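You operate a simulated robot arm through the tools that you are given. There is no shell and no other tool. Be economical: measure what you need, move in short steps, check, and stop when the job is done.

You are at the controls of a simulated two-armed robot. One attempt, no reset.

JOB
Test the cuff of the medium grey striped sock on the stretch gauge.
Fine: draw the sliding jaw out till the cuff holds, read, slide the jaw home before the sock comes off; good goes to the pairing bay, else the seconds bay.

The check looks at the end state, three seconds after you hand in, the way a careful person would. Anything else that was tipped, shoved, dropped, spilled or broken makes it a failure.

ROBOT AND FRAMES
Two 7-joint arms with fingered hands on one trunk, on a base that drives. Base frame: it is fixed to the floor where the robot stands at the start and does not move with it; the origin is under the middle of the robot, x ahead of it, y to its left, z up; the surface under the hand at the start is at about z = 0.8. Units: m, rad, N and s.
The left shoulder is at the start at [0.07, 0.154, 1.122], the right one opposite. With the tool pointing down near the work surface each hand reaches from about 0.1 to 0.86 m from the robot's upright axis, wherever it stands, measured 20 degrees to its own side. Places, roughly: medium grey striped sock (25x6x3 cm) [0.6, 0.5, 0.8]; sliding jaw [0.8, 0.3, 0.8]. Payload 3.9 kg a hand.
Tool frame (each hand has its own): the origin (TCP) lies between the finger pads and is the grasp point; the fingertips stand 0.03 m ahead of it; z points along the fingers, y is the line along which they close. Largest opening 0.104 m; the body of the gripper starts 0.035 m behind the TCP. The gripper is a hand of 4 fingers: y runs from the thumb to the fingers, the wrist lies at [-0.017, -0.104, -0.178] in the tool frame, and closing takes about 1.5 s.
Orientation is told as [roll, pitch, yaw] about the base's x, y, z axes, in that order, counted from this pose: with the fingers straight down and the wrist toward the robot, the tool's x, y and z point along [0, 1, 0], [1, 0, 0] and [0, 0, -1] of the base frame.

CONTROLS
- The arms move only by the tool arm_command. It takes "left_commands", "right_commands" or both (then of equal length, played together; a hand with none holds still); each is a list of rows, each a list of 6 numbers: the shift along the tool's x, y, z in m, then the turn, a rotation vector about the tool's x, y, z in rad. In form: [[dx, dy, dz, rx, ry, rz], ...]. A call has 1 to 12 rows; each row is the pose to reach, as a shift and turn from the pose commanded when the call began, along the tool's axes at that moment. "left_gripper" and "right_gripper" are, for a hand that has rows, the opening, from 0 (shut) to 1 (fully open), set as the call begins (left out, the last holds). A row lasts 0.2 s, in which the tool goes at most 0.05 m and 0.15 rad; a call with a longer step from one row to the next is refused whole, and so is a gripper value outside its range. Where a pose cannot be reached the arm comes as near as it can. A force on the tool above 40 N (or 10 N above the force at the start of the call, whichever is more), or a blocked arm, ends the call early, and 0.2 s more pass. Each finger travels about 0.072 m/s and halts on what it meets, pressing with about 26 N; the grip force reading is that of the motor and also rises with nothing between the fingers. The clock runs only during rows and for 0.2 s after the last one: add rows that repeat a pose to give the fingers time. The reply holds the time, the measured pose of the TCP, the force on the tool along the base axes, the opening and the grip force, in the units named above and with some noise, with the torque about the TCP (base axes, N m) and any sound that the robot's microphone picked up.
- Cameras (640 x 400 px; columns grow to the right, rows downward): "scene" is now at [0.1301, 0.0445, 1.3627]; the picture's right is [0.50, -0.86, 0.00], its down [-0.42, -0.24, -0.87] and it looks along [0.76, 0.44, -0.48] (base axes); focal length 256 px, centre (320, 200). "left" rides on the left gripper at [-0.066, -0.09, -0.126] in its tool frame; the picture's right is [-0.78, -0.30, 0.56], its down [0.57, -0.70, 0.42] and it looks along [0.26, 0.65, 0.71] (tool axes); focal length 275 px, centre (320, 200). "right" rides on the right gripper at [0.066, -0.09, -0.126] in its tool frame; the picture's right is [-0.78, 0.30, -0.56], its down [-0.57, -0.70, 0.42] and it looks along [-0.26, 0.65, 0.71] (tool axes); focal length 275 px, centre (320, 200). There is no depth. A picture from a camera that has moved, and an enlarged one, comes with that camera's place and axes in the base frame and with its lens.
- snapshot(camera): a new picture of that camera. No time passes.
- move_column(by): slides the trunk up (or, below 0, down) by that many m; the arms and the scene camera ride with it, the base frame stays. It gives what a move gives, with no picture.
- steer(legs): drives the robot by 1 to 6 legs, each [ahead, turn to the left] in m and rad, along the robot's own axes; the way and the turn of a leg run together, so that a leg with both is an arc; at most 1.5 m and 3.142 rad a leg. The arms and the cameras ride along, it lands a little off, and it stops where it bumps. It gives what a move gives.
- set_fingers(index, middle, ring, thumb_bend, thumb_turn, hand): sets how far each is bent, from 0 (flat) to 100 (curled in); at 30 the hand is open as for a grip, at 70 the pads meet at the TCP. One left out holds its place. A second passes; each finger stops where it meets its share of the squeeze, and holds until it gets a number again. A gripper value or a shape takes the hand back. It gives what a move gives, with no picture; readings hold the bend of each and the force on the fingers (four entries, about 0 where the hand has none), thumb and palm. thumb_turn goes from beside the hand (0) to across from the fingers (100), as for a grip.
- set_grasp(shape, hand): the hand has 4 fingers and takes this shape, open, in about a second: jaw (thumb against the fingers, like two jaws); tri (thumb and two fingers); tip (a fingertip pinch); poke (one finger out to press); point (the index stretched); flat (the hand flat); cup (the hand cupped); fist (a fist). The gripper value then closes the fingers along that shape, each until it touches; the sizes above hold for jaw. It gives what a move gives, with no picture.
- aim_head(pan, tilt): turns the head with the scene camera to pan (to the left, within 1.501 rad either way) and tilt (down, from -0.506 to 1.204), counted from straight ahead of the robot. It gives what a move gives.
- zoom(camera, box): a new picture of the part [left, top, right, bottom] of that camera's present view, enlarged. No time passes.
- finish_job(): hands the job in; it is judged then, once.

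Work in short steps. Places have to be worked out from the pictures, the camera data and where the tool is seen: move nearer, look again, correct. Check each grasp and each placing, and mend what went wrong. You have 120 turns and 92 pictures in all, those below and enlarged ones among them. Open the grippers and draw the arms clear of the work before you hand the job in, unless the task says otherwise; then end with one line.

The tools are called after "Call:" as a command line: name --argument value ..., lists and objects as JSON in quotes. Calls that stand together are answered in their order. arm_command: Moves the arms, as the interface text tells. Its arguments: {"type":"object","properties":{"left_commands":{"type":"array","items":{"type":"array","items":{"type":"number"}}},"left_gripper":{"type":"number"},"right_commands":{"type":"array","items":{"type":"array","items":{"type":"number"}}},"right_gripper":{"type":"number"}},"required":[]} The other tools are called the same way: move_column (by) slides the trunk up or down; set_grasp (shape, hand) gives the hand a shape; set_fingers (index, middle, ring, thumb_bend, thumb_turn, hand) moves the fingers one by one; steer (legs) drives the base; aim_head (pan, tilt) turns the head that bears the scene camera; snapshot (camera) takes a picture; zoom (camera, box) takes an enlarged picture of a part of a camera's view; finish_job () hands the job in.

At the start:

```text
time_s: 0.0
left_tcp_pos: [0.386, 0.469, 1.1391]
left_orientation: [0.0, 0.0, 0.0]
left_wrist_force: [-0.4, -0.4, 0.1]
left_wrist_torque: [0.01, 0.0, -0.04]
left_finger_gap: 0.1035
left_finger_force: 0.1
left_shape: jaw
left_bend: [30.0, 30.0, 30.0, 30.0, 97.0]
left_finger forces: [0.0, 0.0, 0.0, 0.0, 0.0, 0.0]
right_tcp_pos: [0.5989, 0.0303, 1.2143]
right_orientation: [0.001, 0.0, 0.002]
right_wrist_force: [0.5, 0.4, -0.7]
right_wrist_torque: [0.0, 0.02, 0.0]
right_finger_gap: 0.1037
right_finger_force: 0.1
right_shape: jaw
right_bend: [30.0, 30.0, 30.0, 30.0, 97.0]
right_finger forces: [0.0, 0.0, 0.0, 0.0, 0.1, 0.0]
trunk travel left (down, up): [-0.575, 0.365]
robot x, y, heading: [-0.0002, -0.0, -0.003]
head pan, tilt: [0.525, 0.506]
```

scene: 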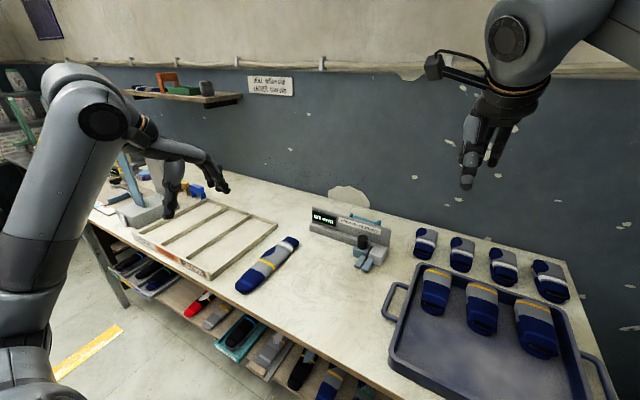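
right: 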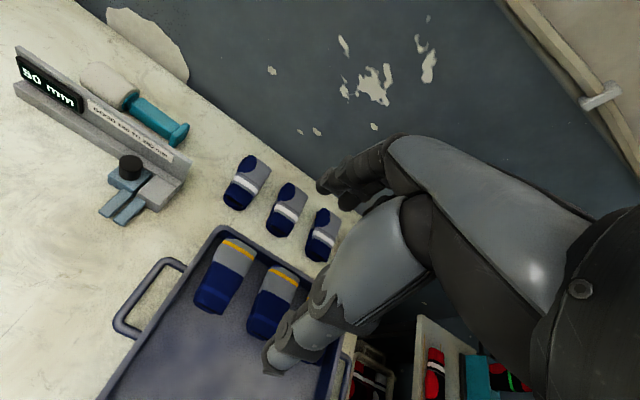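
left: 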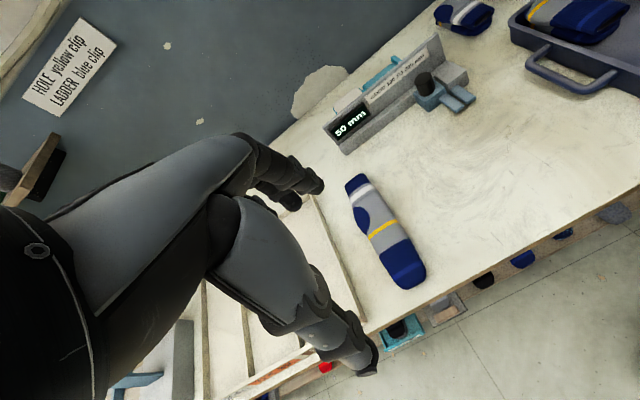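

I start by looking closely at the gauge, the signs and the sock.

Call:
zoom --camera "left" --box '[310, 30, 490, 150]'

Call:
zoom --camera "right" --box '[0, 30, 220, 240]'

Call:
zoom --camera "scene" --box '[80, 130, 400, 330]'

```text
3.33 times, centred on (400, 90) of left
camera zoom: at [0.2964, 0.4034, 1.2653], right [-0.3, -0.78, -0.56], down [-0.7, 0.57, -0.42], along [0.65, 0.26, -0.71], focal length 918 px, centre (53, 567)
```

zoom: 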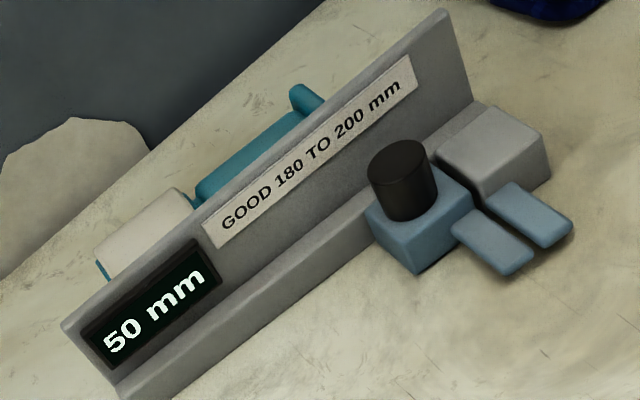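

```text
1.90 times, centred on (110, 135) of right
camera zoom: at [0.5091, 0.0973, 1.3392], right [0.3, -0.78, 0.56], down [-0.7, -0.57, -0.42], along [0.65, -0.26, -0.71], focal length 524 px, centre (720, 324)
```

zoom: 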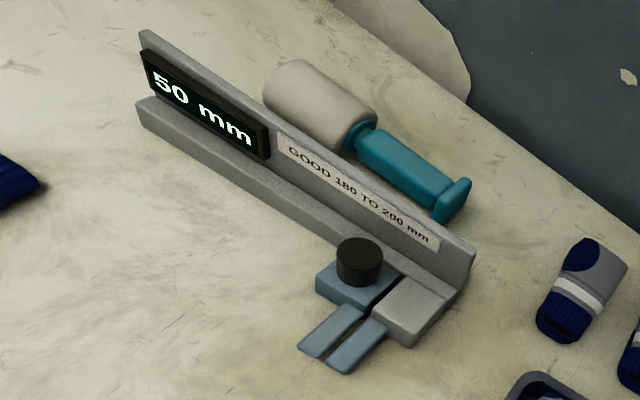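

```text
2.00 times, centred on (240, 230) of scene
camera zoom: at [0.1301, 0.0445, 1.3627], right [0.5, -0.86, 0.0], down [-0.42, -0.24, -0.87], along [0.76, 0.44, -0.48], focal length 511 px, centre (480, 140)
```

zoom: 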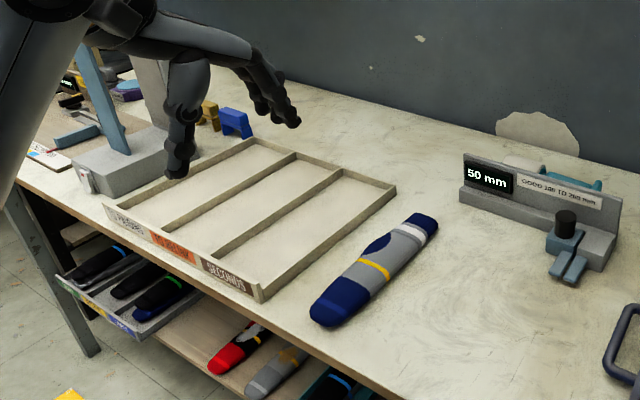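

Call:
zoom --camera "left" --box '[310, 160, 470, 300]'

Call:
zoom --camera "scene" --box '[100, 190, 240, 290]'

Call:
zoom --camera "scene" --box '[300, 200, 400, 280]'

```text
2.86 times, centred on (390, 230) of left
camera zoom: at [0.2964, 0.4034, 1.2653], right [-0.3, -0.78, -0.56], down [-0.7, 0.57, -0.42], along [0.65, 0.26, -0.71], focal length 786 px, centre (120, 114)
```

zoom: 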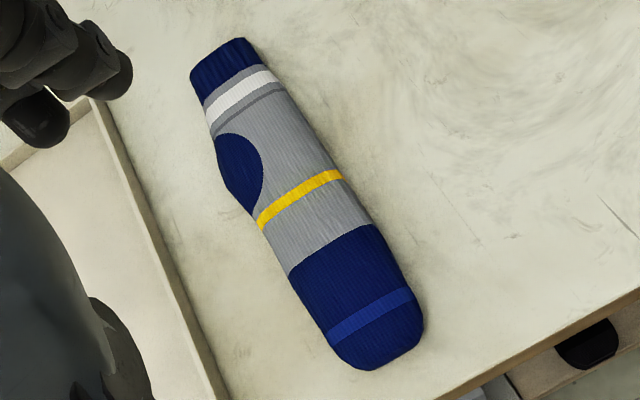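

```text
4.00 times, centred on (170, 240) of scene
camera zoom: at [0.1301, 0.0445, 1.3627], right [0.5, -0.86, 0.0], down [-0.42, -0.24, -0.87], along [0.76, 0.44, -0.48], focal length 1023 px, centre (920, 40)
```

zoom: 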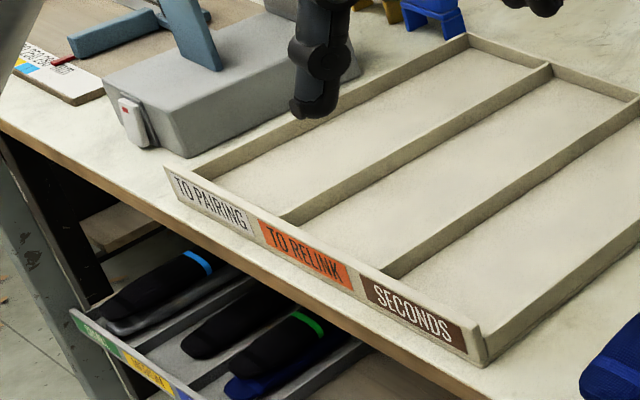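

```text
5.00 times, centred on (350, 240) of scene
camera zoom: at [0.1301, 0.0445, 1.3627], right [0.5, -0.86, 0.0], down [-0.42, -0.24, -0.87], along [0.76, 0.44, -0.48], focal length 1278 px, centre (170, 0)
```

zoom: 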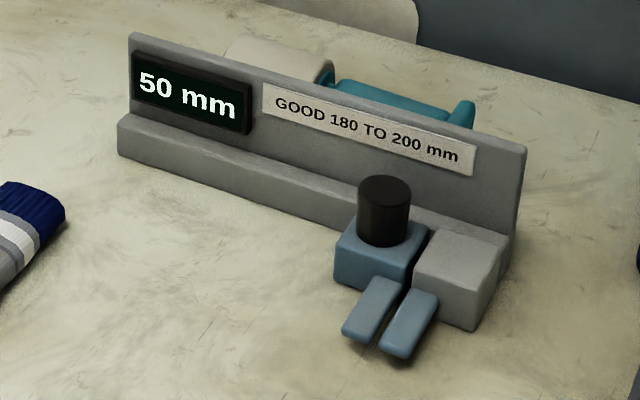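

The cuff (ribbed navy) faces +x, the same way the gauge tongues need it; the sock spans x≈0.45–0.69 at y≈0.48. I turn the left hand so it closes across the sock (wrist to the left) and move above it.

Call:
arm_command --left_commands '[[0.001, 0.015, 0.013, 0, 0, 0.1428], [0.002, 0.03, 0.025, 0, 0, 0.2856], [0.003, 0.045, 0.038, 0, 0, 0.4284], [0.004, 0.06, 0.051, 0, 0, 0.5712], [0.005, 0.075, 0.063, 0, 0, 0.714], [0.006, 0.09, 0.076, 0, 0, 0.8568], [0.007, 0.105, 0.089, 0, 0, 0.9996], [0.008, 0.12, 0.101, 0, 0, 1.1424], [0.009, 0.135, 0.114, 0, 0, 1.2852], [0.01, 0.15, 0.127, 0, 0, 1.428], [0.01, 0.164, 0.139, 0, 0, 1.5708]]' --left_gripper 1

Call:
snapshot --camera "scene"

Call:
snapshot --camera "left"

```text
time_s: 2.4
left_tcp_pos: [0.5513, 0.4788, 0.9995]
left_orientation: [-0.001, 0.001, -1.575]
left_wrist_force: [0.5, 0.4, 0.3]
left_wrist_torque: [0.01, 0.0, 0.03]
left_finger_gap: 0.1038
left_finger_force: 0.1
left_shape: jaw
left_bend: [30.0, 30.0, 30.0, 30.0, 97.0]
left_finger forces: [0.1, 0.0, 0.0, 0.0, 0.1, 0.0]
right_tcp_pos: [0.5998, 0.0291, 1.2139]
right_orientation: [-0.001, 0.002, 0.001]
right_wrist_force: [0.3, -0.3, 0.0]
right_wrist_torque: [0.0, 0.03, -0.01]
right_finger_gap: 0.1038
right_finger_force: 0.0
right_shape: jaw
right_bend: [30.0, 30.0, 30.0, 30.0, 97.0]
right_finger forces: [0.1, 0.0, 0.0, 0.0, 0.1, 0.1]
trunk travel left (down, up): [-0.575, 0.365]
robot x, y, heading: [0.001, 0.001, 0.0]
head pan, tilt: [0.525, 0.506]
```

```text
82 pictures are left
camera scene: at [0.1312, 0.0439, 1.3626], right [0.5, -0.87, 0.0], down [-0.42, -0.24, -0.87], along [0.76, 0.44, -0.48], focal length 256 px, centre (320, 200)
```

scene: 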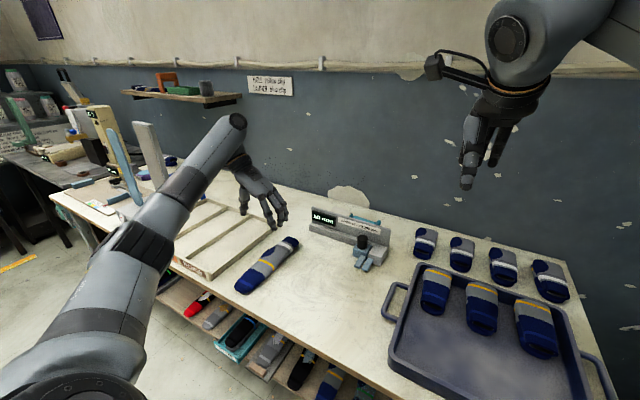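

```text
81 pictures are left
camera left: at [0.4856, 0.569, 1.1256], right [-0.78, 0.3, -0.56], down [0.57, 0.7, -0.43], along [0.26, -0.65, -0.71], focal length 275 px, centre (320, 200)
```

left: 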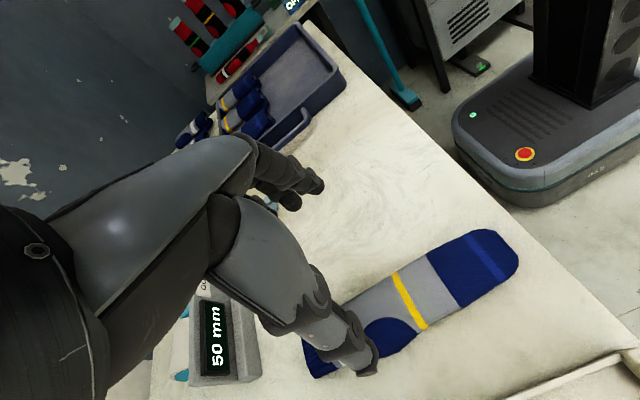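

Sock centre line is at y≈0.483, yellow stripe at x≈0.55, so the hand is aligned. I lower it to about 0.842.

Call:
arm_command --left_commands '[[0, -0.004, 0.04, 0, 0, 0], [0, -0.004, 0.08, 0, 0, 0], [0, -0.004, 0.115, 0, 0, 0], [0, -0.004, 0.14, 0, 0, 0], [0, -0.004, 0.157, 0, 0, 0]]'

Call:
snapshot --camera "left"

Call:
zoom --camera "scene" --box '[200, 180, 360, 300]'

```text
time_s: 3.6
left_tcp_pos: [0.5493, 0.4838, 0.843]
left_orientation: [0.001, 0.001, -1.572]
left_wrist_force: [0.6, 0.0, 1.0]
left_wrist_torque: [-0.03, 0.03, 0.02]
left_finger_gap: 0.1037
left_finger_force: 0.1
left_shape: jaw
left_bend: [30.0, 30.0, 30.0, 30.0, 97.0]
left_finger forces: [0.1, 0.1, 0.0, 0.0, 0.0, 0.1]
right_tcp_pos: [0.6004, 0.0312, 1.215]
right_orientation: [0.0, -0.001, 0.0]
right_wrist_force: [0.5, 0.1, -1.5]
right_wrist_torque: [0.0, 0.0, 0.02]
right_finger_gap: 0.1038
right_finger_force: 0.0
right_shape: jaw
right_bend: [30.0, 30.0, 30.0, 30.0, 97.0]
right_finger forces: [0.1, 0.1, 0.0, 0.1, 0.0, 0.1]
trunk travel left (down, up): [-0.575, 0.365]
robot x, y, heading: [-0.0004, -0.0028, 0.0]
head pan, tilt: [0.525, 0.506]
```

```text
80 pictures are left
camera left: at [0.4839, 0.5741, 0.9691], right [-0.78, 0.3, -0.56], down [0.57, 0.7, -0.42], along [0.26, -0.65, -0.71], focal length 275 px, centre (320, 200)
```

left: 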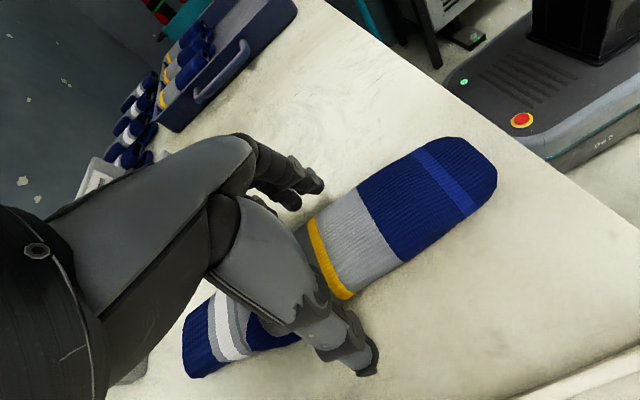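

```text
3.33 times, centred on (280, 240) of scene
camera zoom: at [0.1303, 0.0446, 1.3627], right [0.5, -0.86, 0.0], down [-0.42, -0.24, -0.87], along [0.76, 0.44, -0.48], focal length 852 px, centre (453, 67)
```

zoom: 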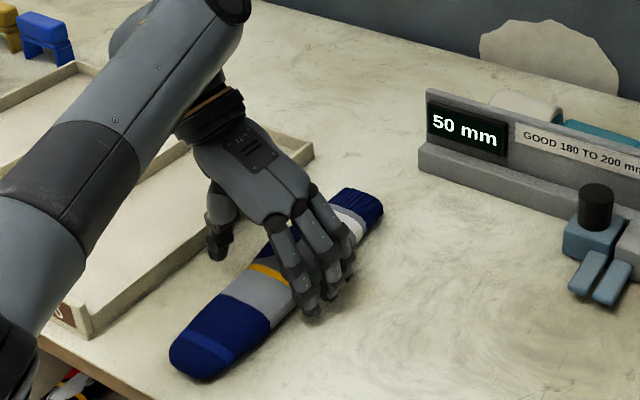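

The hand straddles the sock. I go 6 mm lower and close with time to grip.

Call:
arm_command --left_commands '[[0, 0, 0.006, 0, 0, 0]]'

Call:
arm_command --left_commands '[[0, 0, 0, 0, 0, 0], [0, 0, 0, 0, 0, 0], [0, 0, 0, 0, 0, 0], [0, 0, 0, 0, 0, 0], [0, 0, 0, 0, 0, 0], [0, 0, 0, 0, 0, 0], [0, 0, 0, 0, 0, 0]]' --left_gripper 0

Call:
snapshot --camera "left"

```text
time_s: 4.0
left_tcp_pos: [0.5497, 0.4815, 0.8368]
left_orientation: [0.0, -0.004, -1.571]
left_wrist_force: [-0.4, 0.7, 0.5]
left_wrist_torque: [0.01, -0.01, 0.0]
left_finger_gap: 0.1035
left_finger_force: 0.1
left_shape: jaw
left_bend: [30.0, 30.0, 30.0, 30.0, 97.0]
left_finger forces: [0.1, 0.1, 0.0, 0.0, 0.0, 0.0]
right_tcp_pos: [0.5999, 0.0316, 1.2142]
right_orientation: [-0.001, -0.001, 0.001]
right_wrist_force: [-0.3, 0.2, -0.7]
right_wrist_torque: [-0.02, 0.02, -0.01]
right_finger_gap: 0.1041
right_finger_force: 0.0
right_shape: jaw
right_bend: [30.0, 30.0, 30.0, 30.0, 97.0]
right_finger forces: [0.0, 0.0, 0.1, 0.1, 0.1, 0.0]
trunk travel left (down, up): [-0.575, 0.365]
robot x, y, heading: [0.0033, -0.0002, -0.002]
head pan, tilt: [0.525, 0.506]
```

```text
time_s: 5.6
left_tcp_pos: [0.549, 0.483, 0.8378]
left_orientation: [0.0, 0.001, -1.57]
left_wrist_force: [0.2, -0.1, 0.1]
left_wrist_torque: [0.02, -0.02, 0.01]
left_finger_gap: 0.0439
left_finger_force: 26.6
left_shape: jaw
left_bend: [74.0, 51.0, 46.0, 71.0, 100.0]
left_finger forces: [14.3, 9.1, 3.4, 0.1, 23.9, 0.0]
right_tcp_pos: [0.5993, 0.0294, 1.215]
right_orientation: [-0.001, 0.002, 0.0]
right_wrist_force: [-0.3, -0.1, -0.7]
right_wrist_torque: [0.01, 0.0, -0.01]
right_finger_gap: 0.1038
right_finger_force: 0.1
right_shape: jaw
right_bend: [30.0, 30.0, 30.0, 30.0, 97.0]
right_finger forces: [0.0, 0.0, 0.1, 0.0, 0.0, 0.1]
trunk travel left (down, up): [-0.575, 0.365]
robot x, y, heading: [0.0001, -0.0012, 0.004]
head pan, tilt: [0.525, 0.506]
```

```text
78 pictures are left
camera left: at [0.4838, 0.5738, 0.9632], right [-0.78, 0.3, -0.56], down [0.57, 0.7, -0.42], along [0.26, -0.65, -0.71], focal length 275 px, centre (320, 200)
```

left: 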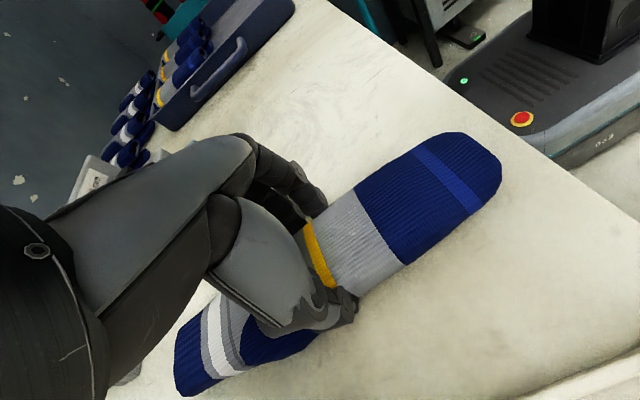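

Gripped. I lift it, then carry it to in front of the tongues with the cuff short of them.

Call:
arm_command --left_commands '[[0, 0, -0.02, 0, 0, 0], [-0.01, 0, -0.04, 0, 0, 0], [-0.02, 0.02, -0.055, 0, 0, 0], [-0.03, 0.06, -0.06, 0, 0, 0], [-0.04, 0.1, -0.06, 0, 0, 0], [-0.05, 0.14, -0.06, 0, 0, 0], [-0.06, 0.18, -0.06, 0, 0, 0], [-0.065, 0.22, -0.06, 0, 0, 0], [-0.07, 0.255, -0.06, 0, 0, 0]]'

Call:
snapshot --camera "scene"

Call:
snapshot --camera "right"

Call:
snapshot --camera "left"

```text
time_s: 7.6
left_tcp_pos: [0.4815, 0.2281, 0.8957]
left_orientation: [-0.001, -0.001, -1.569]
left_wrist_force: [-0.3, 0.2, -1.2]
left_wrist_torque: [0.0, -0.04, -0.02]
left_finger_gap: 0.0438
left_finger_force: 25.8
left_shape: jaw
left_bend: [74.0, 51.0, 46.0, 71.0, 100.0]
left_finger forces: [14.6, 9.2, 3.6, 0.1, 24.5, 0.0]
right_tcp_pos: [0.5987, 0.0297, 1.2144]
right_orientation: [0.0, 0.0, 0.0]
right_wrist_force: [0.2, -0.6, -0.8]
right_wrist_torque: [0.02, -0.01, -0.02]
right_finger_gap: 0.1037
right_finger_force: 0.1
right_shape: jaw
right_bend: [30.0, 30.0, 30.0, 30.0, 97.0]
right_finger forces: [0.0, 0.0, 0.1, 0.0, 0.0, 0.1]
trunk travel left (down, up): [-0.575, 0.365]
robot x, y, heading: [0.0037, -0.0014, 0.004]
head pan, tilt: [0.525, 0.506]
```

```text
77 pictures are left
camera scene: at [0.1301, 0.0435, 1.3627], right [0.5, -0.86, 0.0], down [-0.42, -0.24, -0.88], along [0.76, 0.44, -0.48], focal length 256 px, centre (320, 200)
```

scene: 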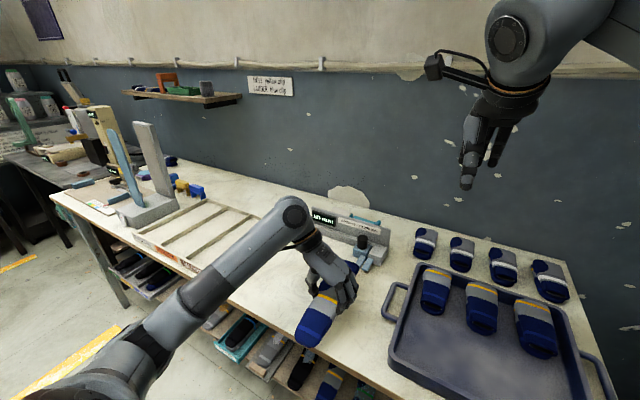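

```text
76 pictures are left
camera right: at [0.5091, 0.0963, 1.3393], right [0.3, -0.78, 0.56], down [-0.7, -0.57, -0.42], along [0.65, -0.26, -0.71], focal length 275 px, centre (320, 200)
```

right: 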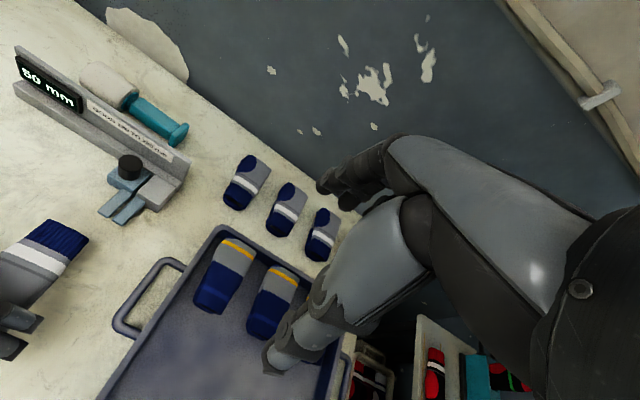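

```text
75 pictures are left
camera left: at [0.4158, 0.318, 1.022], right [-0.78, 0.3, -0.56], down [0.57, 0.7, -0.42], along [0.26, -0.65, -0.71], focal length 275 px, centre (320, 200)
```

left: 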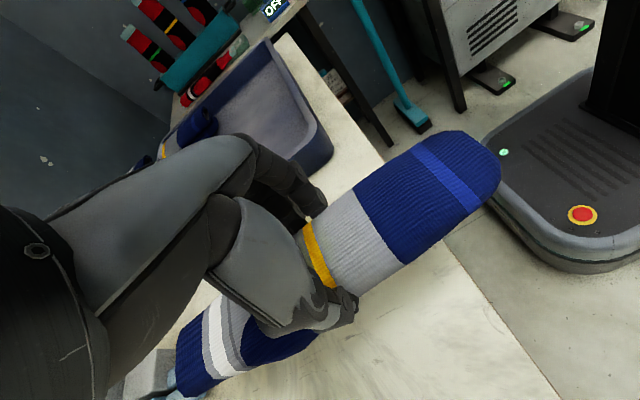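

Sock is held level. I take enlarged views to pin the tongues' position against the cuff.

Call:
zoom --camera "right" --box '[0, 140, 200, 340]'

Call:
zoom --camera "scene" --box '[290, 200, 410, 350]'

```text
2.00 times, centred on (100, 240) of right
camera zoom: at [0.5091, 0.0963, 1.3393], right [0.3, -0.78, 0.56], down [-0.7, -0.57, -0.42], along [0.65, -0.26, -0.71], focal length 551 px, centre (760, 120)
```

zoom: 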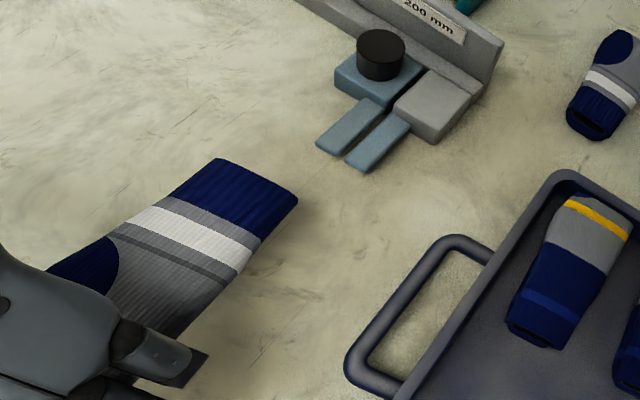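

```text
2.67 times, centred on (350, 275) of scene
camera zoom: at [0.1301, 0.0435, 1.3627], right [0.5, -0.86, 0.0], down [-0.42, -0.24, -0.88], along [0.76, 0.44, -0.48], focal length 682 px, centre (240, 0)
```

zoom: 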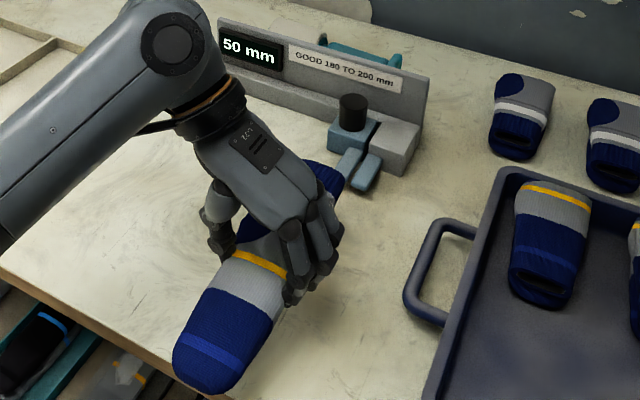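

Cuff centre is at y≈0.238, tongue pair at y≈0.227, z≈0.82, tips x≈0.676. I shift 11 mm right and lower to tongue height, still short of the tips.

Call:
arm_command --left_commands '[[0, 0.006, 0.02, 0, 0, 0], [0, 0.011, 0.04, 0, 0, 0], [0, 0.011, 0.053, 0, 0, 0], [0, 0.011, 0.053, 0, 0, 0]]'

Call:
zoom --camera "right" --box '[0, 140, 200, 265]'

Call:
zoom --camera "scene" --box '[320, 210, 400, 310]'

```text
time_s: 8.6
left_tcp_pos: [0.4791, 0.2157, 0.8452]
left_orientation: [0.0, -0.001, -1.571]
left_wrist_force: [0.3, -0.4, -0.8]
left_wrist_torque: [0.02, -0.02, 0.03]
left_finger_gap: 0.0438
left_finger_force: 26.3
left_shape: jaw
left_bend: [74.0, 51.0, 46.0, 71.0, 100.0]
left_finger forces: [14.6, 9.2, 3.7, 0.0, 24.6, 0.0]
right_tcp_pos: [0.5999, 0.0298, 1.2142]
right_orientation: [0.0, 0.001, 0.0]
right_wrist_force: [-0.8, 0.5, 0.5]
right_wrist_torque: [-0.02, -0.05, -0.02]
right_finger_gap: 0.1039
right_finger_force: 0.0
right_shape: jaw
right_bend: [30.0, 30.0, 30.0, 30.0, 97.0]
right_finger forces: [0.1, 0.0, 0.1, 0.0, 0.1, 0.1]
trunk travel left (down, up): [-0.575, 0.365]
robot x, y, heading: [-0.0032, -0.0016, 0.001]
head pan, tilt: [0.525, 0.506]
```

```text
3.20 times, centred on (100, 202) of right
camera zoom: at [0.5091, 0.0971, 1.3393], right [0.3, -0.78, 0.56], down [-0.7, -0.57, -0.42], along [0.65, -0.26, -0.71], focal length 881 px, centre (1024, 192)
```

zoom: 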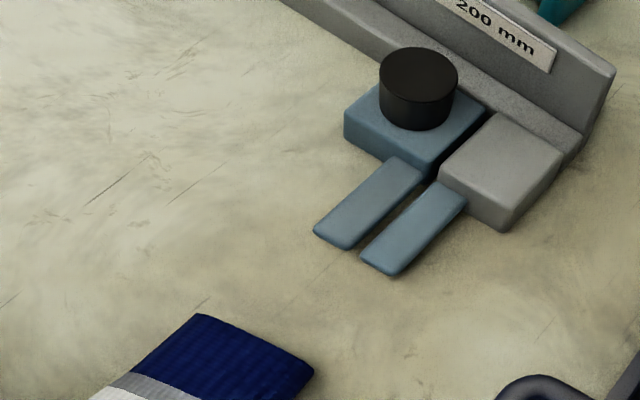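

```text
4.00 times, centred on (360, 260) of scene
camera zoom: at [0.1301, 0.0443, 1.3627], right [0.5, -0.86, 0.0], down [-0.42, -0.24, -0.87], along [0.76, 0.44, -0.48], focal length 1023 px, centre (160, -40)
```

zoom: 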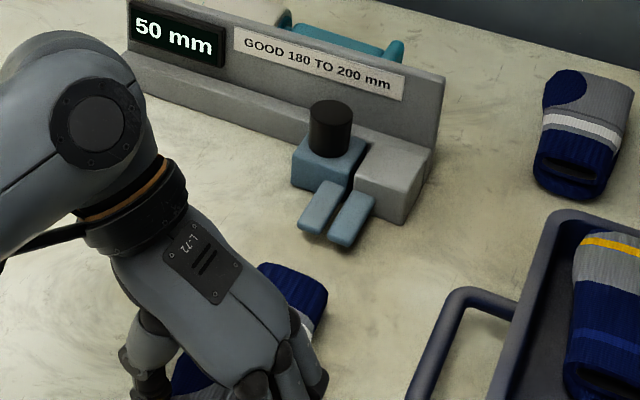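

Cuff and tongues nearly line up; the sock is yawed about +0.07 rad in the hand. I correct that, compensate sideways, and lower another 5 mm.

Call:
arm_command --left_commands '[[0, -0.01, 0.0, 0, 0, 0.07], [0, -0.01, 0.005, 0, 0, 0.07], [0, -0.01, 0.005, 0, 0, 0.07]]'

Call:
zoom --camera "right" --box '[0, 140, 200, 340]'

```text
time_s: 9.4
left_tcp_pos: [0.4796, 0.2267, 0.8398]
left_orientation: [0.002, 0.0, -1.641]
left_wrist_force: [0.1, -0.6, -0.4]
left_wrist_torque: [0.01, 0.01, 0.02]
left_finger_gap: 0.0441
left_finger_force: 26.1
left_shape: jaw
left_bend: [74.0, 51.0, 46.0, 71.0, 100.0]
left_finger forces: [14.6, 9.2, 3.7, 0.0, 24.6, 0.0]
right_tcp_pos: [0.5988, 0.031, 1.2144]
right_orientation: [0.001, 0.001, 0.0]
right_wrist_force: [1.1, 0.1, -0.6]
right_wrist_torque: [0.0, -0.01, -0.02]
right_finger_gap: 0.1038
right_finger_force: 0.1
right_shape: jaw
right_bend: [30.0, 30.0, 30.0, 30.0, 97.0]
right_finger forces: [0.0, 0.1, 0.0, 0.0, 0.0, 0.1]
trunk travel left (down, up): [-0.575, 0.365]
robot x, y, heading: [0.0004, -0.0006, 0.004]
head pan, tilt: [0.525, 0.506]
```

```text
2.00 times, centred on (100, 240) of right
camera zoom: at [0.5091, 0.0973, 1.3392], right [0.3, -0.78, 0.56], down [-0.7, -0.57, -0.42], along [0.65, -0.26, -0.71], focal length 551 px, centre (760, 120)
```

zoom: 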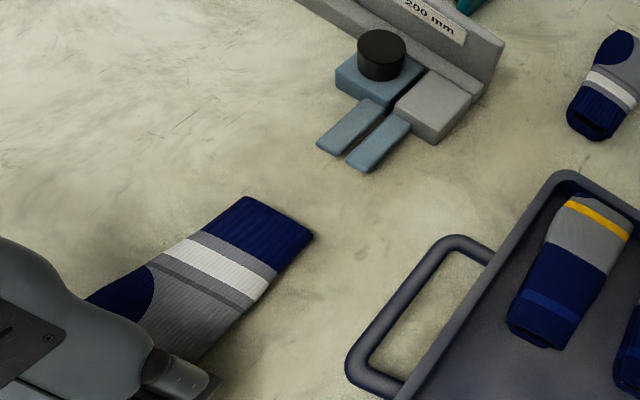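

The cuff is now square and centred at y≈0.2275. I advance 50 mm along +x to just before the tips.

Call:
arm_command --left_commands '[[0.025, -0.0018, 0, 0, 0, 0], [0.05, -0.0035, 0, 0, 0, 0], [0.05, -0.0035, 0, 0, 0, 0]]'

Call:
zoom --camera "right" --box '[40, 140, 200, 265]'

Call:
zoom --camera "scene" --box '[320, 210, 400, 310]'

```text
time_s: 10.2
left_tcp_pos: [0.5301, 0.2262, 0.8415]
left_orientation: [0.0, -0.001, -1.64]
left_wrist_force: [0.5, 0.1, -0.3]
left_wrist_torque: [0.01, 0.03, 0.0]
left_finger_gap: 0.044
left_finger_force: 25.6
left_shape: jaw
left_bend: [74.0, 51.0, 46.0, 71.0, 100.0]
left_finger forces: [14.7, 9.4, 3.7, 0.1, 24.7, 0.0]
right_tcp_pos: [0.5991, 0.0288, 1.2152]
right_orientation: [0.0, 0.0, 0.0]
right_wrist_force: [-0.4, 0.0, 0.6]
right_wrist_torque: [0.0, 0.0, -0.03]
right_finger_gap: 0.1037
right_finger_force: 0.0
right_shape: jaw
right_bend: [30.0, 30.0, 30.0, 30.0, 97.0]
right_finger forces: [0.0, 0.0, 0.1, 0.1, 0.1, 0.0]
trunk travel left (down, up): [-0.575, 0.365]
robot x, y, heading: [-0.002, -0.0022, -0.001]
head pan, tilt: [0.525, 0.506]
```

```text
3.20 times, centred on (120, 202) of right
camera zoom: at [0.5084, 0.0975, 1.3396], right [0.3, -0.78, 0.56], down [-0.7, -0.57, -0.42], along [0.65, -0.26, -0.71], focal length 881 px, centre (960, 192)
```

zoom: 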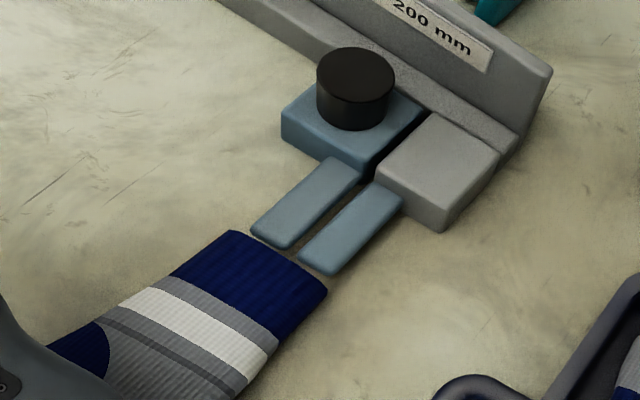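

```text
4.00 times, centred on (360, 260) of scene
camera zoom: at [0.1294, 0.0447, 1.3628], right [0.5, -0.86, 0.0], down [-0.42, -0.24, -0.88], along [0.76, 0.44, -0.48], focal length 1023 px, centre (160, -40)
```

zoom: 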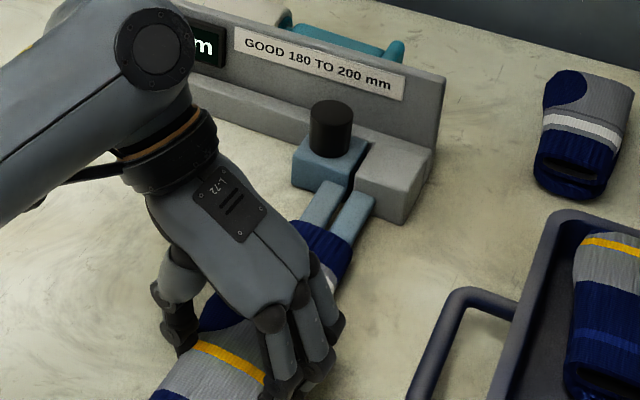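

Cuff centre 0.228 vs tongue centre 0.2267; tips about 5 mm ahead. I nudge 1.5 mm right and advance slowly, watching forces.

Call:
arm_command --left_commands '[[0.005, 0.001, 0, 0, 0, 0], [0.012, 0.0005, 0, 0, 0, 0], [0.02, 0, 0, 0, 0, 0], [0.02, 0, 0, 0, 0, 0]]'

Call:
zoom --camera "right" --box '[40, 140, 200, 265]'

```text
time_s: 11.2
left_tcp_pos: [0.5513, 0.2261, 0.8383]
left_orientation: [-0.001, -0.002, -1.641]
left_wrist_force: [-1.4, 0.1, 0.1]
left_wrist_torque: [-0.03, -0.01, 0.0]
left_finger_gap: 0.0439
left_finger_force: 25.5
left_shape: jaw
left_bend: [74.0, 51.0, 46.0, 71.0, 100.0]
left_finger forces: [14.7, 9.4, 3.7, 0.1, 24.8, 0.1]
right_tcp_pos: [0.5984, 0.0299, 1.2155]
right_orientation: [0.002, 0.0, 0.001]
right_wrist_force: [0.5, 0.6, 0.3]
right_wrist_torque: [-0.03, 0.01, 0.01]
right_finger_gap: 0.1035
right_finger_force: 0.1
right_shape: jaw
right_bend: [30.0, 30.0, 30.0, 30.0, 97.0]
right_finger forces: [0.0, 0.0, 0.1, 0.1, 0.0, 0.0]
trunk travel left (down, up): [-0.575, 0.365]
robot x, y, heading: [0.0009, 0.0016, 0.002]
head pan, tilt: [0.525, 0.506]
```

```text
3.20 times, centred on (120, 202) of right
camera zoom: at [0.5089, 0.0973, 1.3393], right [0.3, -0.78, 0.56], down [-0.7, -0.57, -0.42], along [0.65, -0.26, -0.71], focal length 881 px, centre (960, 192)
```

zoom: 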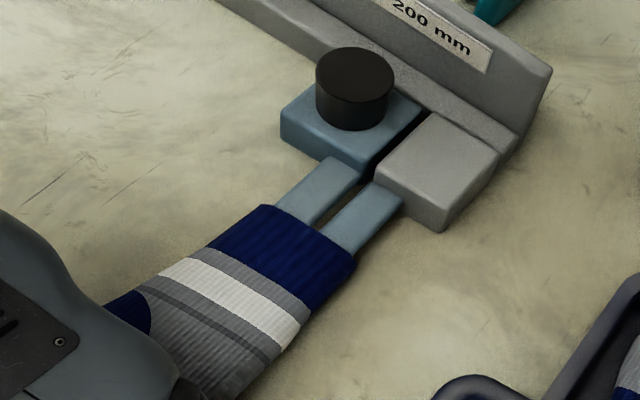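

The tongues are sliding inside the cuff with almost no force. I push on 33 mm so the cuff reaches near the tongue roots.

Call:
arm_command --left_commands '[[0.01, -0.0007, 0, 0, 0, 0], [0.02, -0.0014, 0, 0, 0, 0], [0.028, -0.002, 0, 0, 0, 0], [0.033, -0.0023, 0, 0, 0, 0], [0.033, -0.0023, 0, 0, 0, 0]]'

Call:
zoom --camera "right" --box '[40, 140, 200, 265]'

Call:
snapshot --camera "scene"

```text
time_s: 12.4
left_tcp_pos: [0.5824, 0.2261, 0.8397]
left_orientation: [0.0, 0.0, -1.642]
left_wrist_force: [0.6, -0.1, 0.0]
left_wrist_torque: [0.0, 0.0, -0.04]
left_finger_gap: 0.0438
left_finger_force: 26.2
left_shape: jaw
left_bend: [74.0, 51.0, 46.0, 71.0, 100.0]
left_finger forces: [14.7, 9.5, 3.6, 0.0, 24.8, 0.1]
right_tcp_pos: [0.5991, 0.0298, 1.2141]
right_orientation: [0.001, 0.001, 0.0]
right_wrist_force: [-0.2, -0.3, 0.4]
right_wrist_torque: [0.01, 0.02, 0.02]
right_finger_gap: 0.1037
right_finger_force: 0.0
right_shape: jaw
right_bend: [30.0, 30.0, 30.0, 30.0, 97.0]
right_finger forces: [0.1, 0.1, 0.0, 0.0, 0.0, 0.0]
trunk travel left (down, up): [-0.575, 0.365]
robot x, y, heading: [0.0002, -0.0024, 0.002]
head pan, tilt: [0.525, 0.506]
```

```text
3.20 times, centred on (120, 202) of right
camera zoom: at [0.509, 0.0973, 1.3393], right [0.3, -0.78, 0.56], down [-0.7, -0.57, -0.42], along [0.65, -0.26, -0.71], focal length 881 px, centre (960, 192)
```

zoom: 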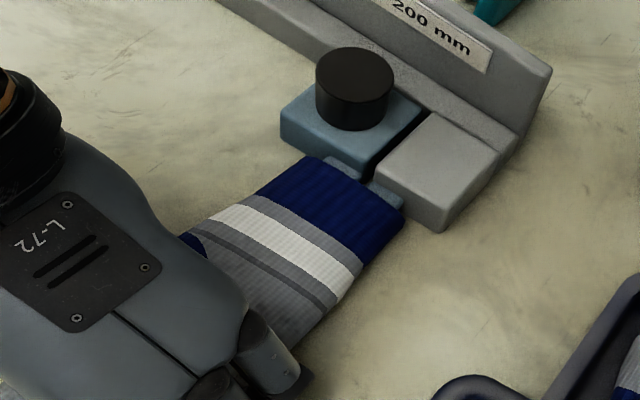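

```text
65 pictures are left
camera scene: at [0.1301, 0.0445, 1.3627], right [0.5, -0.86, 0.0], down [-0.42, -0.24, -0.87], along [0.76, 0.44, -0.48], focal length 256 px, centre (320, 200)
```

scene: 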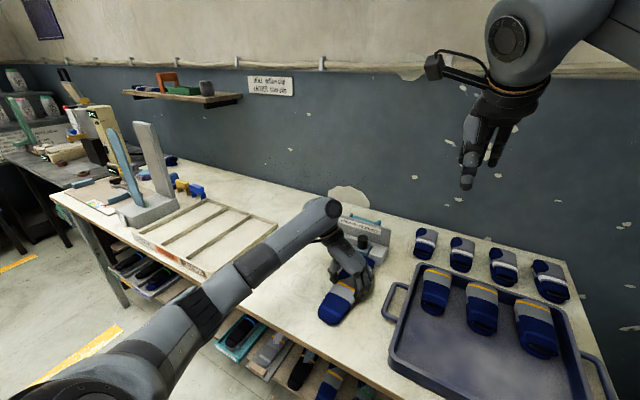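

The cuff covers the tongues. I set the sock down the last 2 mm and open the left hand.

Call:
arm_command --left_commands '[[0, 0, 0.002, 0, 0, 0], [0, 0, 0.002, 0, 0, 0]]'

Call:
arm_command --left_commands '[[0, 0, 0, 0, 0, 0], [0, 0, 0, 0, 0, 0], [0, 0, 0, 0, 0, 0], [0, 0, 0, 0, 0, 0], [0, 0, 0, 0, 0, 0], [0, 0, -0.02, 0, 0, 0], [0, 0, -0.05, 0, 0, 0], [0, 0, -0.09, 0, 0, 0], [0, 0, -0.13, 0, 0, 0]]' --left_gripper 1

Call:
zoom --camera "right" --box '[0, 140, 200, 265]'

Call:
snapshot --camera "scene"

```text
time_s: 13.0
left_tcp_pos: [0.584, 0.2251, 0.8368]
left_orientation: [0.0, 0.001, -1.64]
left_wrist_force: [0.2, 0.4, 0.1]
left_wrist_torque: [-0.05, -0.08, 0.01]
left_finger_gap: 0.0441
left_finger_force: 26.5
left_shape: jaw
left_bend: [74.0, 51.0, 46.0, 71.0, 100.0]
left_finger forces: [14.9, 10.8, 3.4, 0.0, 25.1, 0.0]
right_tcp_pos: [0.5987, 0.0303, 1.214]
right_orientation: [0.001, 0.0, 0.0]
right_wrist_force: [0.3, 0.4, 0.4]
right_wrist_torque: [0.01, 0.0, 0.03]
right_finger_gap: 0.1038
right_finger_force: 0.0
right_shape: jaw
right_bend: [30.0, 30.0, 30.0, 30.0, 97.0]
right_finger forces: [0.0, 0.0, 0.1, 0.1, 0.0, 0.1]
trunk travel left (down, up): [-0.575, 0.365]
robot x, y, heading: [-0.0008, -0.0014, -0.0]
head pan, tilt: [0.525, 0.506]
```

```text
time_s: 15.0
left_tcp_pos: [0.5846, 0.2243, 0.9694]
left_orientation: [-0.001, 0.0, -1.641]
left_wrist_force: [-0.3, 0.2, 0.0]
left_wrist_torque: [-0.01, -0.02, -0.01]
left_finger_gap: 0.1037
left_finger_force: 0.0
left_shape: jaw
left_bend: [30.0, 30.0, 30.0, 30.0, 97.0]
left_finger forces: [0.0, 0.0, 0.1, 0.0, 0.0, 0.0]
right_tcp_pos: [0.5996, 0.0292, 1.2153]
right_orientation: [0.0, 0.002, 0.001]
right_wrist_force: [-0.1, -0.3, 0.0]
right_wrist_torque: [0.01, 0.02, 0.03]
right_finger_gap: 0.1036
right_finger_force: 0.0
right_shape: jaw
right_bend: [30.0, 30.0, 30.0, 30.0, 97.0]
right_finger forces: [0.1, 0.0, 0.0, 0.0, 0.0, 0.0]
trunk travel left (down, up): [-0.575, 0.365]
robot x, y, heading: [-0.0003, 0.0014, -0.001]
head pan, tilt: [0.525, 0.506]
```

```text
3.20 times, centred on (100, 202) of right
camera zoom: at [0.5087, 0.0967, 1.3394], right [0.3, -0.78, 0.56], down [-0.7, -0.57, -0.42], along [0.65, -0.26, -0.71], focal length 881 px, centre (1024, 192)
```

zoom: 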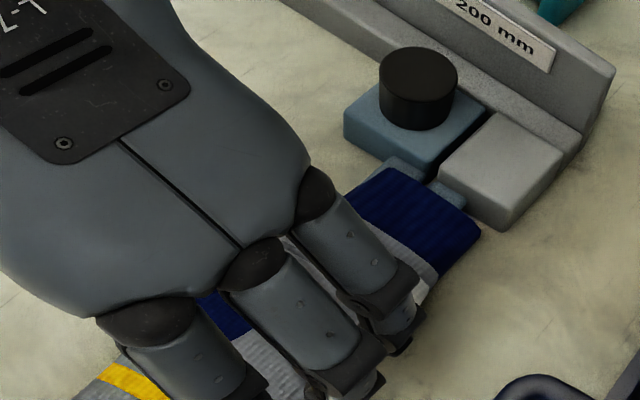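

```text
63 pictures are left
camera scene: at [0.1297, 0.0439, 1.3627], right [0.5, -0.86, 0.0], down [-0.42, -0.24, -0.88], along [0.76, 0.44, -0.48], focal length 256 px, centre (320, 200)
```

scene: 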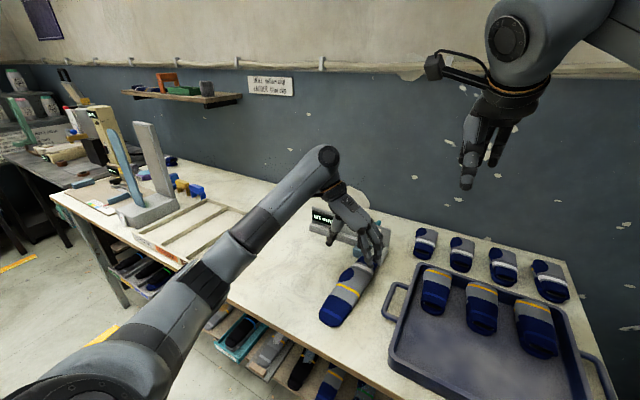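

The sock stayed on the tongues. I now move the left hand above the knob (≈[0.742, 0.2515], top z≈0.885) with the closing line along the rail.

Call:
arm_command --left_commands '[[0.04, -0.01, 0, 0, 0, -0.02], [0.08, -0.02, 0, 0, 0, -0.04], [0.12, -0.03, 0, 0, 0, -0.06], [0.1535, -0.0377, 0, 0, 0, -0.07], [0.1535, -0.0377, 0, 0, 0, -0.07]]'

Call:
zoom --camera "right" --box '[0, 40, 240, 265]'

Call:
zoom --camera "scene" --box '[280, 150, 420, 330]'

Call:
snapshot --camera "left"

```text
time_s: 16.2
left_tcp_pos: [0.7012, 0.2502, 0.9707]
left_orientation: [-0.001, 0.001, -1.574]
left_wrist_force: [0.3, 0.6, -0.3]
left_wrist_torque: [-0.01, -0.03, 0.02]
left_finger_gap: 0.1036
left_finger_force: 0.0
left_shape: jaw
left_bend: [30.0, 30.0, 30.0, 30.0, 97.0]
left_finger forces: [0.0, 0.0, 0.1, 0.0, 0.1, 0.0]
left hand out of reach, approached as far as the arm can: row 3, 4, 5
right_tcp_pos: [0.6005, 0.0312, 1.215]
right_orientation: [-0.002, 0.001, 0.001]
right_wrist_force: [0.4, 0.2, 0.3]
right_wrist_torque: [0.01, -0.03, 0.01]
right_finger_gap: 0.1038
right_finger_force: 0.0
right_shape: jaw
right_bend: [30.0, 30.0, 30.0, 30.0, 97.0]
right_finger forces: [0.1, 0.0, 0.1, 0.1, 0.1, 0.1]
trunk travel left (down, up): [-0.575, 0.365]
robot x, y, heading: [0.0019, -0.0013, -0.006]
head pan, tilt: [0.525, 0.506]
```

```text
1.78 times, centred on (120, 152) of right
camera zoom: at [0.5093, 0.0978, 1.3391], right [0.3, -0.78, 0.56], down [-0.7, -0.57, -0.42], along [0.65, -0.26, -0.71], focal length 489 px, centre (676, 284)
```

zoom: 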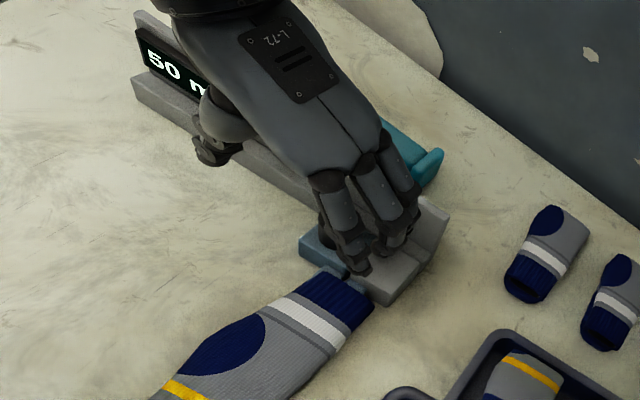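

```text
2.22 times, centred on (350, 240) of scene
camera zoom: at [0.1304, 0.0447, 1.3627], right [0.5, -0.86, 0.0], down [-0.42, -0.24, -0.87], along [0.76, 0.44, -0.48], focal length 568 px, centre (253, 111)
```

zoom: 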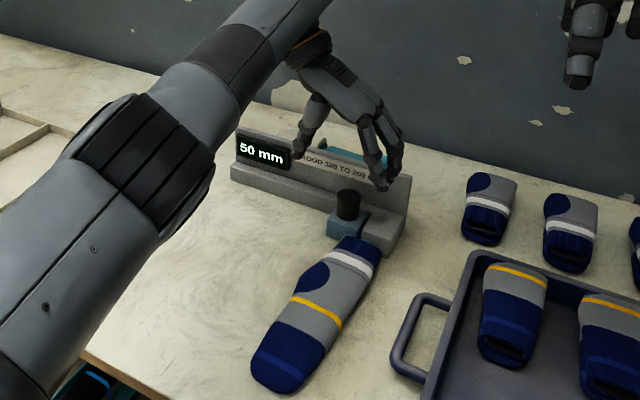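

```text
60 pictures are left
camera left: at [0.6361, 0.3419, 1.0955], right [-0.77, 0.3, -0.56], down [0.58, 0.7, -0.42], along [0.26, -0.65, -0.71], focal length 275 px, centre (320, 200)
```

left: 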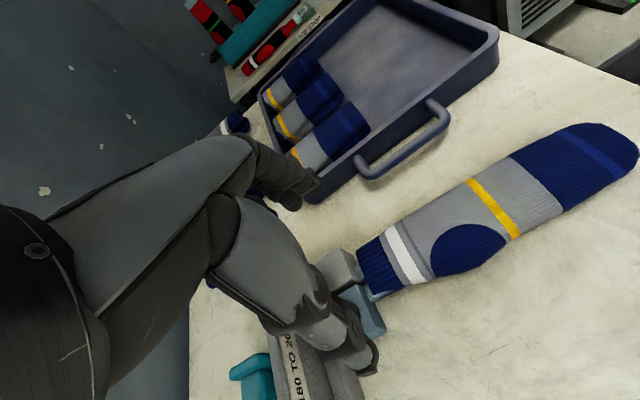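

The sideways wrist puts x=0.70 at the reach limit. The base has clear space ahead (front ≈0.2, table edge ≈0.42), so I first pull the hand back and up a little, then drive 0.09 m ahead.

Call:
arm_command --left_commands '[[-0.03, 0, -0.02, 0, 0, 0], [-0.06, 0, -0.03, 0, 0, 0]]'

Call:
steer --legs '[[0.09, 0]]'

Call:
snapshot --camera "scene"

```text
time_s: 16.8
left_tcp_pos: [0.64, 0.2525, 1.0017]
left_orientation: [0.001, 0.0, -1.57]
left_wrist_force: [0.6, 0.6, 1.5]
left_wrist_torque: [0.03, 0.01, 0.01]
left_finger_gap: 0.1039
left_finger_force: 0.1
left_shape: jaw
left_bend: [30.0, 30.0, 30.0, 30.0, 97.0]
left_finger forces: [0.1, 0.1, 0.0, 0.0, 0.0, 0.0]
right_tcp_pos: [0.5989, 0.0298, 1.214]
right_orientation: [0.002, 0.0, 0.003]
right_wrist_force: [1.0, -0.3, -0.5]
right_wrist_torque: [0.01, 0.04, 0.01]
right_finger_gap: 0.1037
right_finger_force: 0.0
right_shape: jaw
right_bend: [30.0, 30.0, 30.0, 30.0, 97.0]
right_finger forces: [0.0, 0.0, 0.1, 0.0, 0.1, 0.1]
trunk travel left (down, up): [-0.575, 0.365]
robot x, y, heading: [-0.0012, 0.0013, 0.006]
head pan, tilt: [0.525, 0.506]
```

```text
time_s: 17.9
left_tcp_pos: [0.7181, 0.2522, 1.0091]
left_orientation: [0.015, 0.001, -1.571]
left_wrist_force: [-0.2, 0.4, 0.6]
left_wrist_torque: [0.0, -0.04, 0.01]
left_finger_gap: 0.1037
left_finger_force: 0.1
left_shape: jaw
left_bend: [30.0, 30.0, 30.0, 30.0, 97.0]
left_finger forces: [0.0, 0.0, 0.0, 0.1, 0.0, 0.0]
right_tcp_pos: [0.6743, 0.0312, 1.2245]
right_orientation: [0.0, -0.016, 0.003]
right_wrist_force: [0.1, 1.0, 1.4]
right_wrist_torque: [-0.02, 0.0, 0.01]
right_finger_gap: 0.1039
right_finger_force: 0.1
right_shape: jaw
right_bend: [30.0, 30.0, 30.0, 30.0, 97.0]
right_finger forces: [0.1, 0.0, 0.0, 0.0, 0.0, 0.0]
trunk travel left (down, up): [-0.575, 0.365]
robot x, y, heading: [0.0907, 0.0001, 0.001]
head pan, tilt: [0.525, 0.506]
```

```text
59 pictures are left
camera scene: at [0.2096, 0.0447, 1.3637], right [0.5, -0.86, 0.0], down [-0.41, -0.24, -0.88], along [0.76, 0.44, -0.48], focal length 256 px, centre (320, 200)
```

scene: 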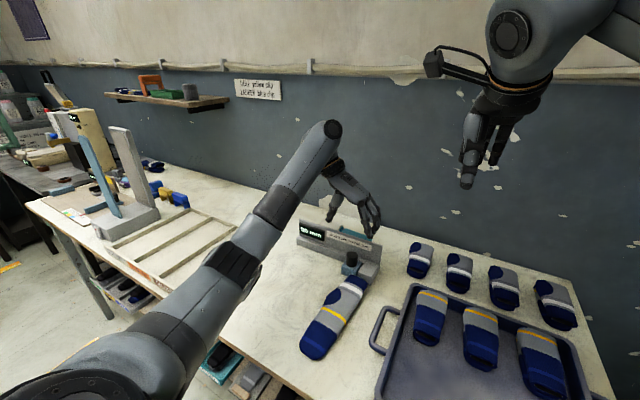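

The drive landed at 0.0907. The body seems to sway a little; I hold still briefly and re-measure, with a fresh look at the knob.

Call:
arm_command --left_commands '[[0, 0, 0, 0, 0, 0], [0, 0, 0, 0, 0, 0], [0, 0, 0, 0, 0, 0]]'

Call:
zoom --camera "scene" --box '[290, 160, 400, 310]'

Call:
zoom --camera "right" --box '[0, 40, 240, 300]'

```text
time_s: 18.7
left_tcp_pos: [0.727, 0.2524, 1.0036]
left_orientation: [0.006, -0.001, -1.572]
left_wrist_force: [0.0, -0.1, -0.6]
left_wrist_torque: [-0.03, 0.04, -0.04]
left_finger_gap: 0.1039
left_finger_force: 0.2
left_shape: jaw
left_bend: [30.0, 30.0, 30.0, 30.0, 97.0]
left_finger forces: [0.1, 0.0, 0.1, 0.0, 0.0, 0.0]
right_tcp_pos: [0.6845, 0.031, 1.2191]
right_orientation: [-0.001, -0.007, 0.001]
right_wrist_force: [0.7, -0.5, -0.6]
right_wrist_torque: [0.01, -0.01, -0.04]
right_finger_gap: 0.1038
right_finger_force: 0.1
right_shape: jaw
right_bend: [30.0, 30.0, 30.0, 30.0, 97.0]
right_finger forces: [0.1, 0.0, 0.0, 0.1, 0.0, 0.1]
trunk travel left (down, up): [-0.575, 0.365]
robot x, y, heading: [0.0911, -0.0034, 0.004]
head pan, tilt: [0.525, 0.506]
```

```text
2.67 times, centred on (345, 235) of scene
camera zoom: at [0.2211, 0.0445, 1.3626], right [0.5, -0.86, 0.0], down [-0.42, -0.24, -0.87], along [0.76, 0.44, -0.49], focal length 682 px, centre (253, 107)
```

zoom: 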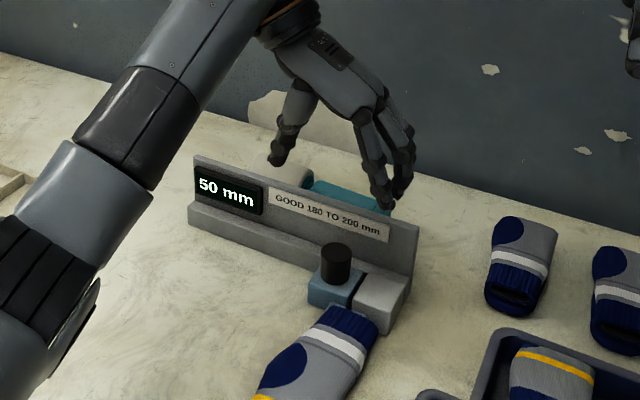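

```text
1.54 times, centred on (120, 170) of right
camera zoom: at [0.5927, 0.0976, 1.3424], right [0.3, -0.78, 0.56], down [-0.7, -0.57, -0.43], along [0.65, -0.26, -0.71], focal length 424 px, centre (628, 246)
```

zoom: 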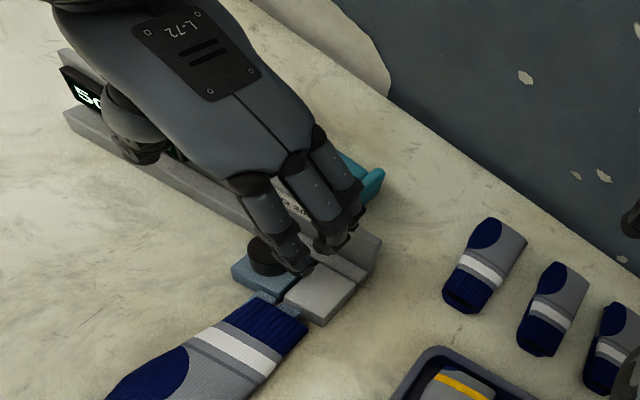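

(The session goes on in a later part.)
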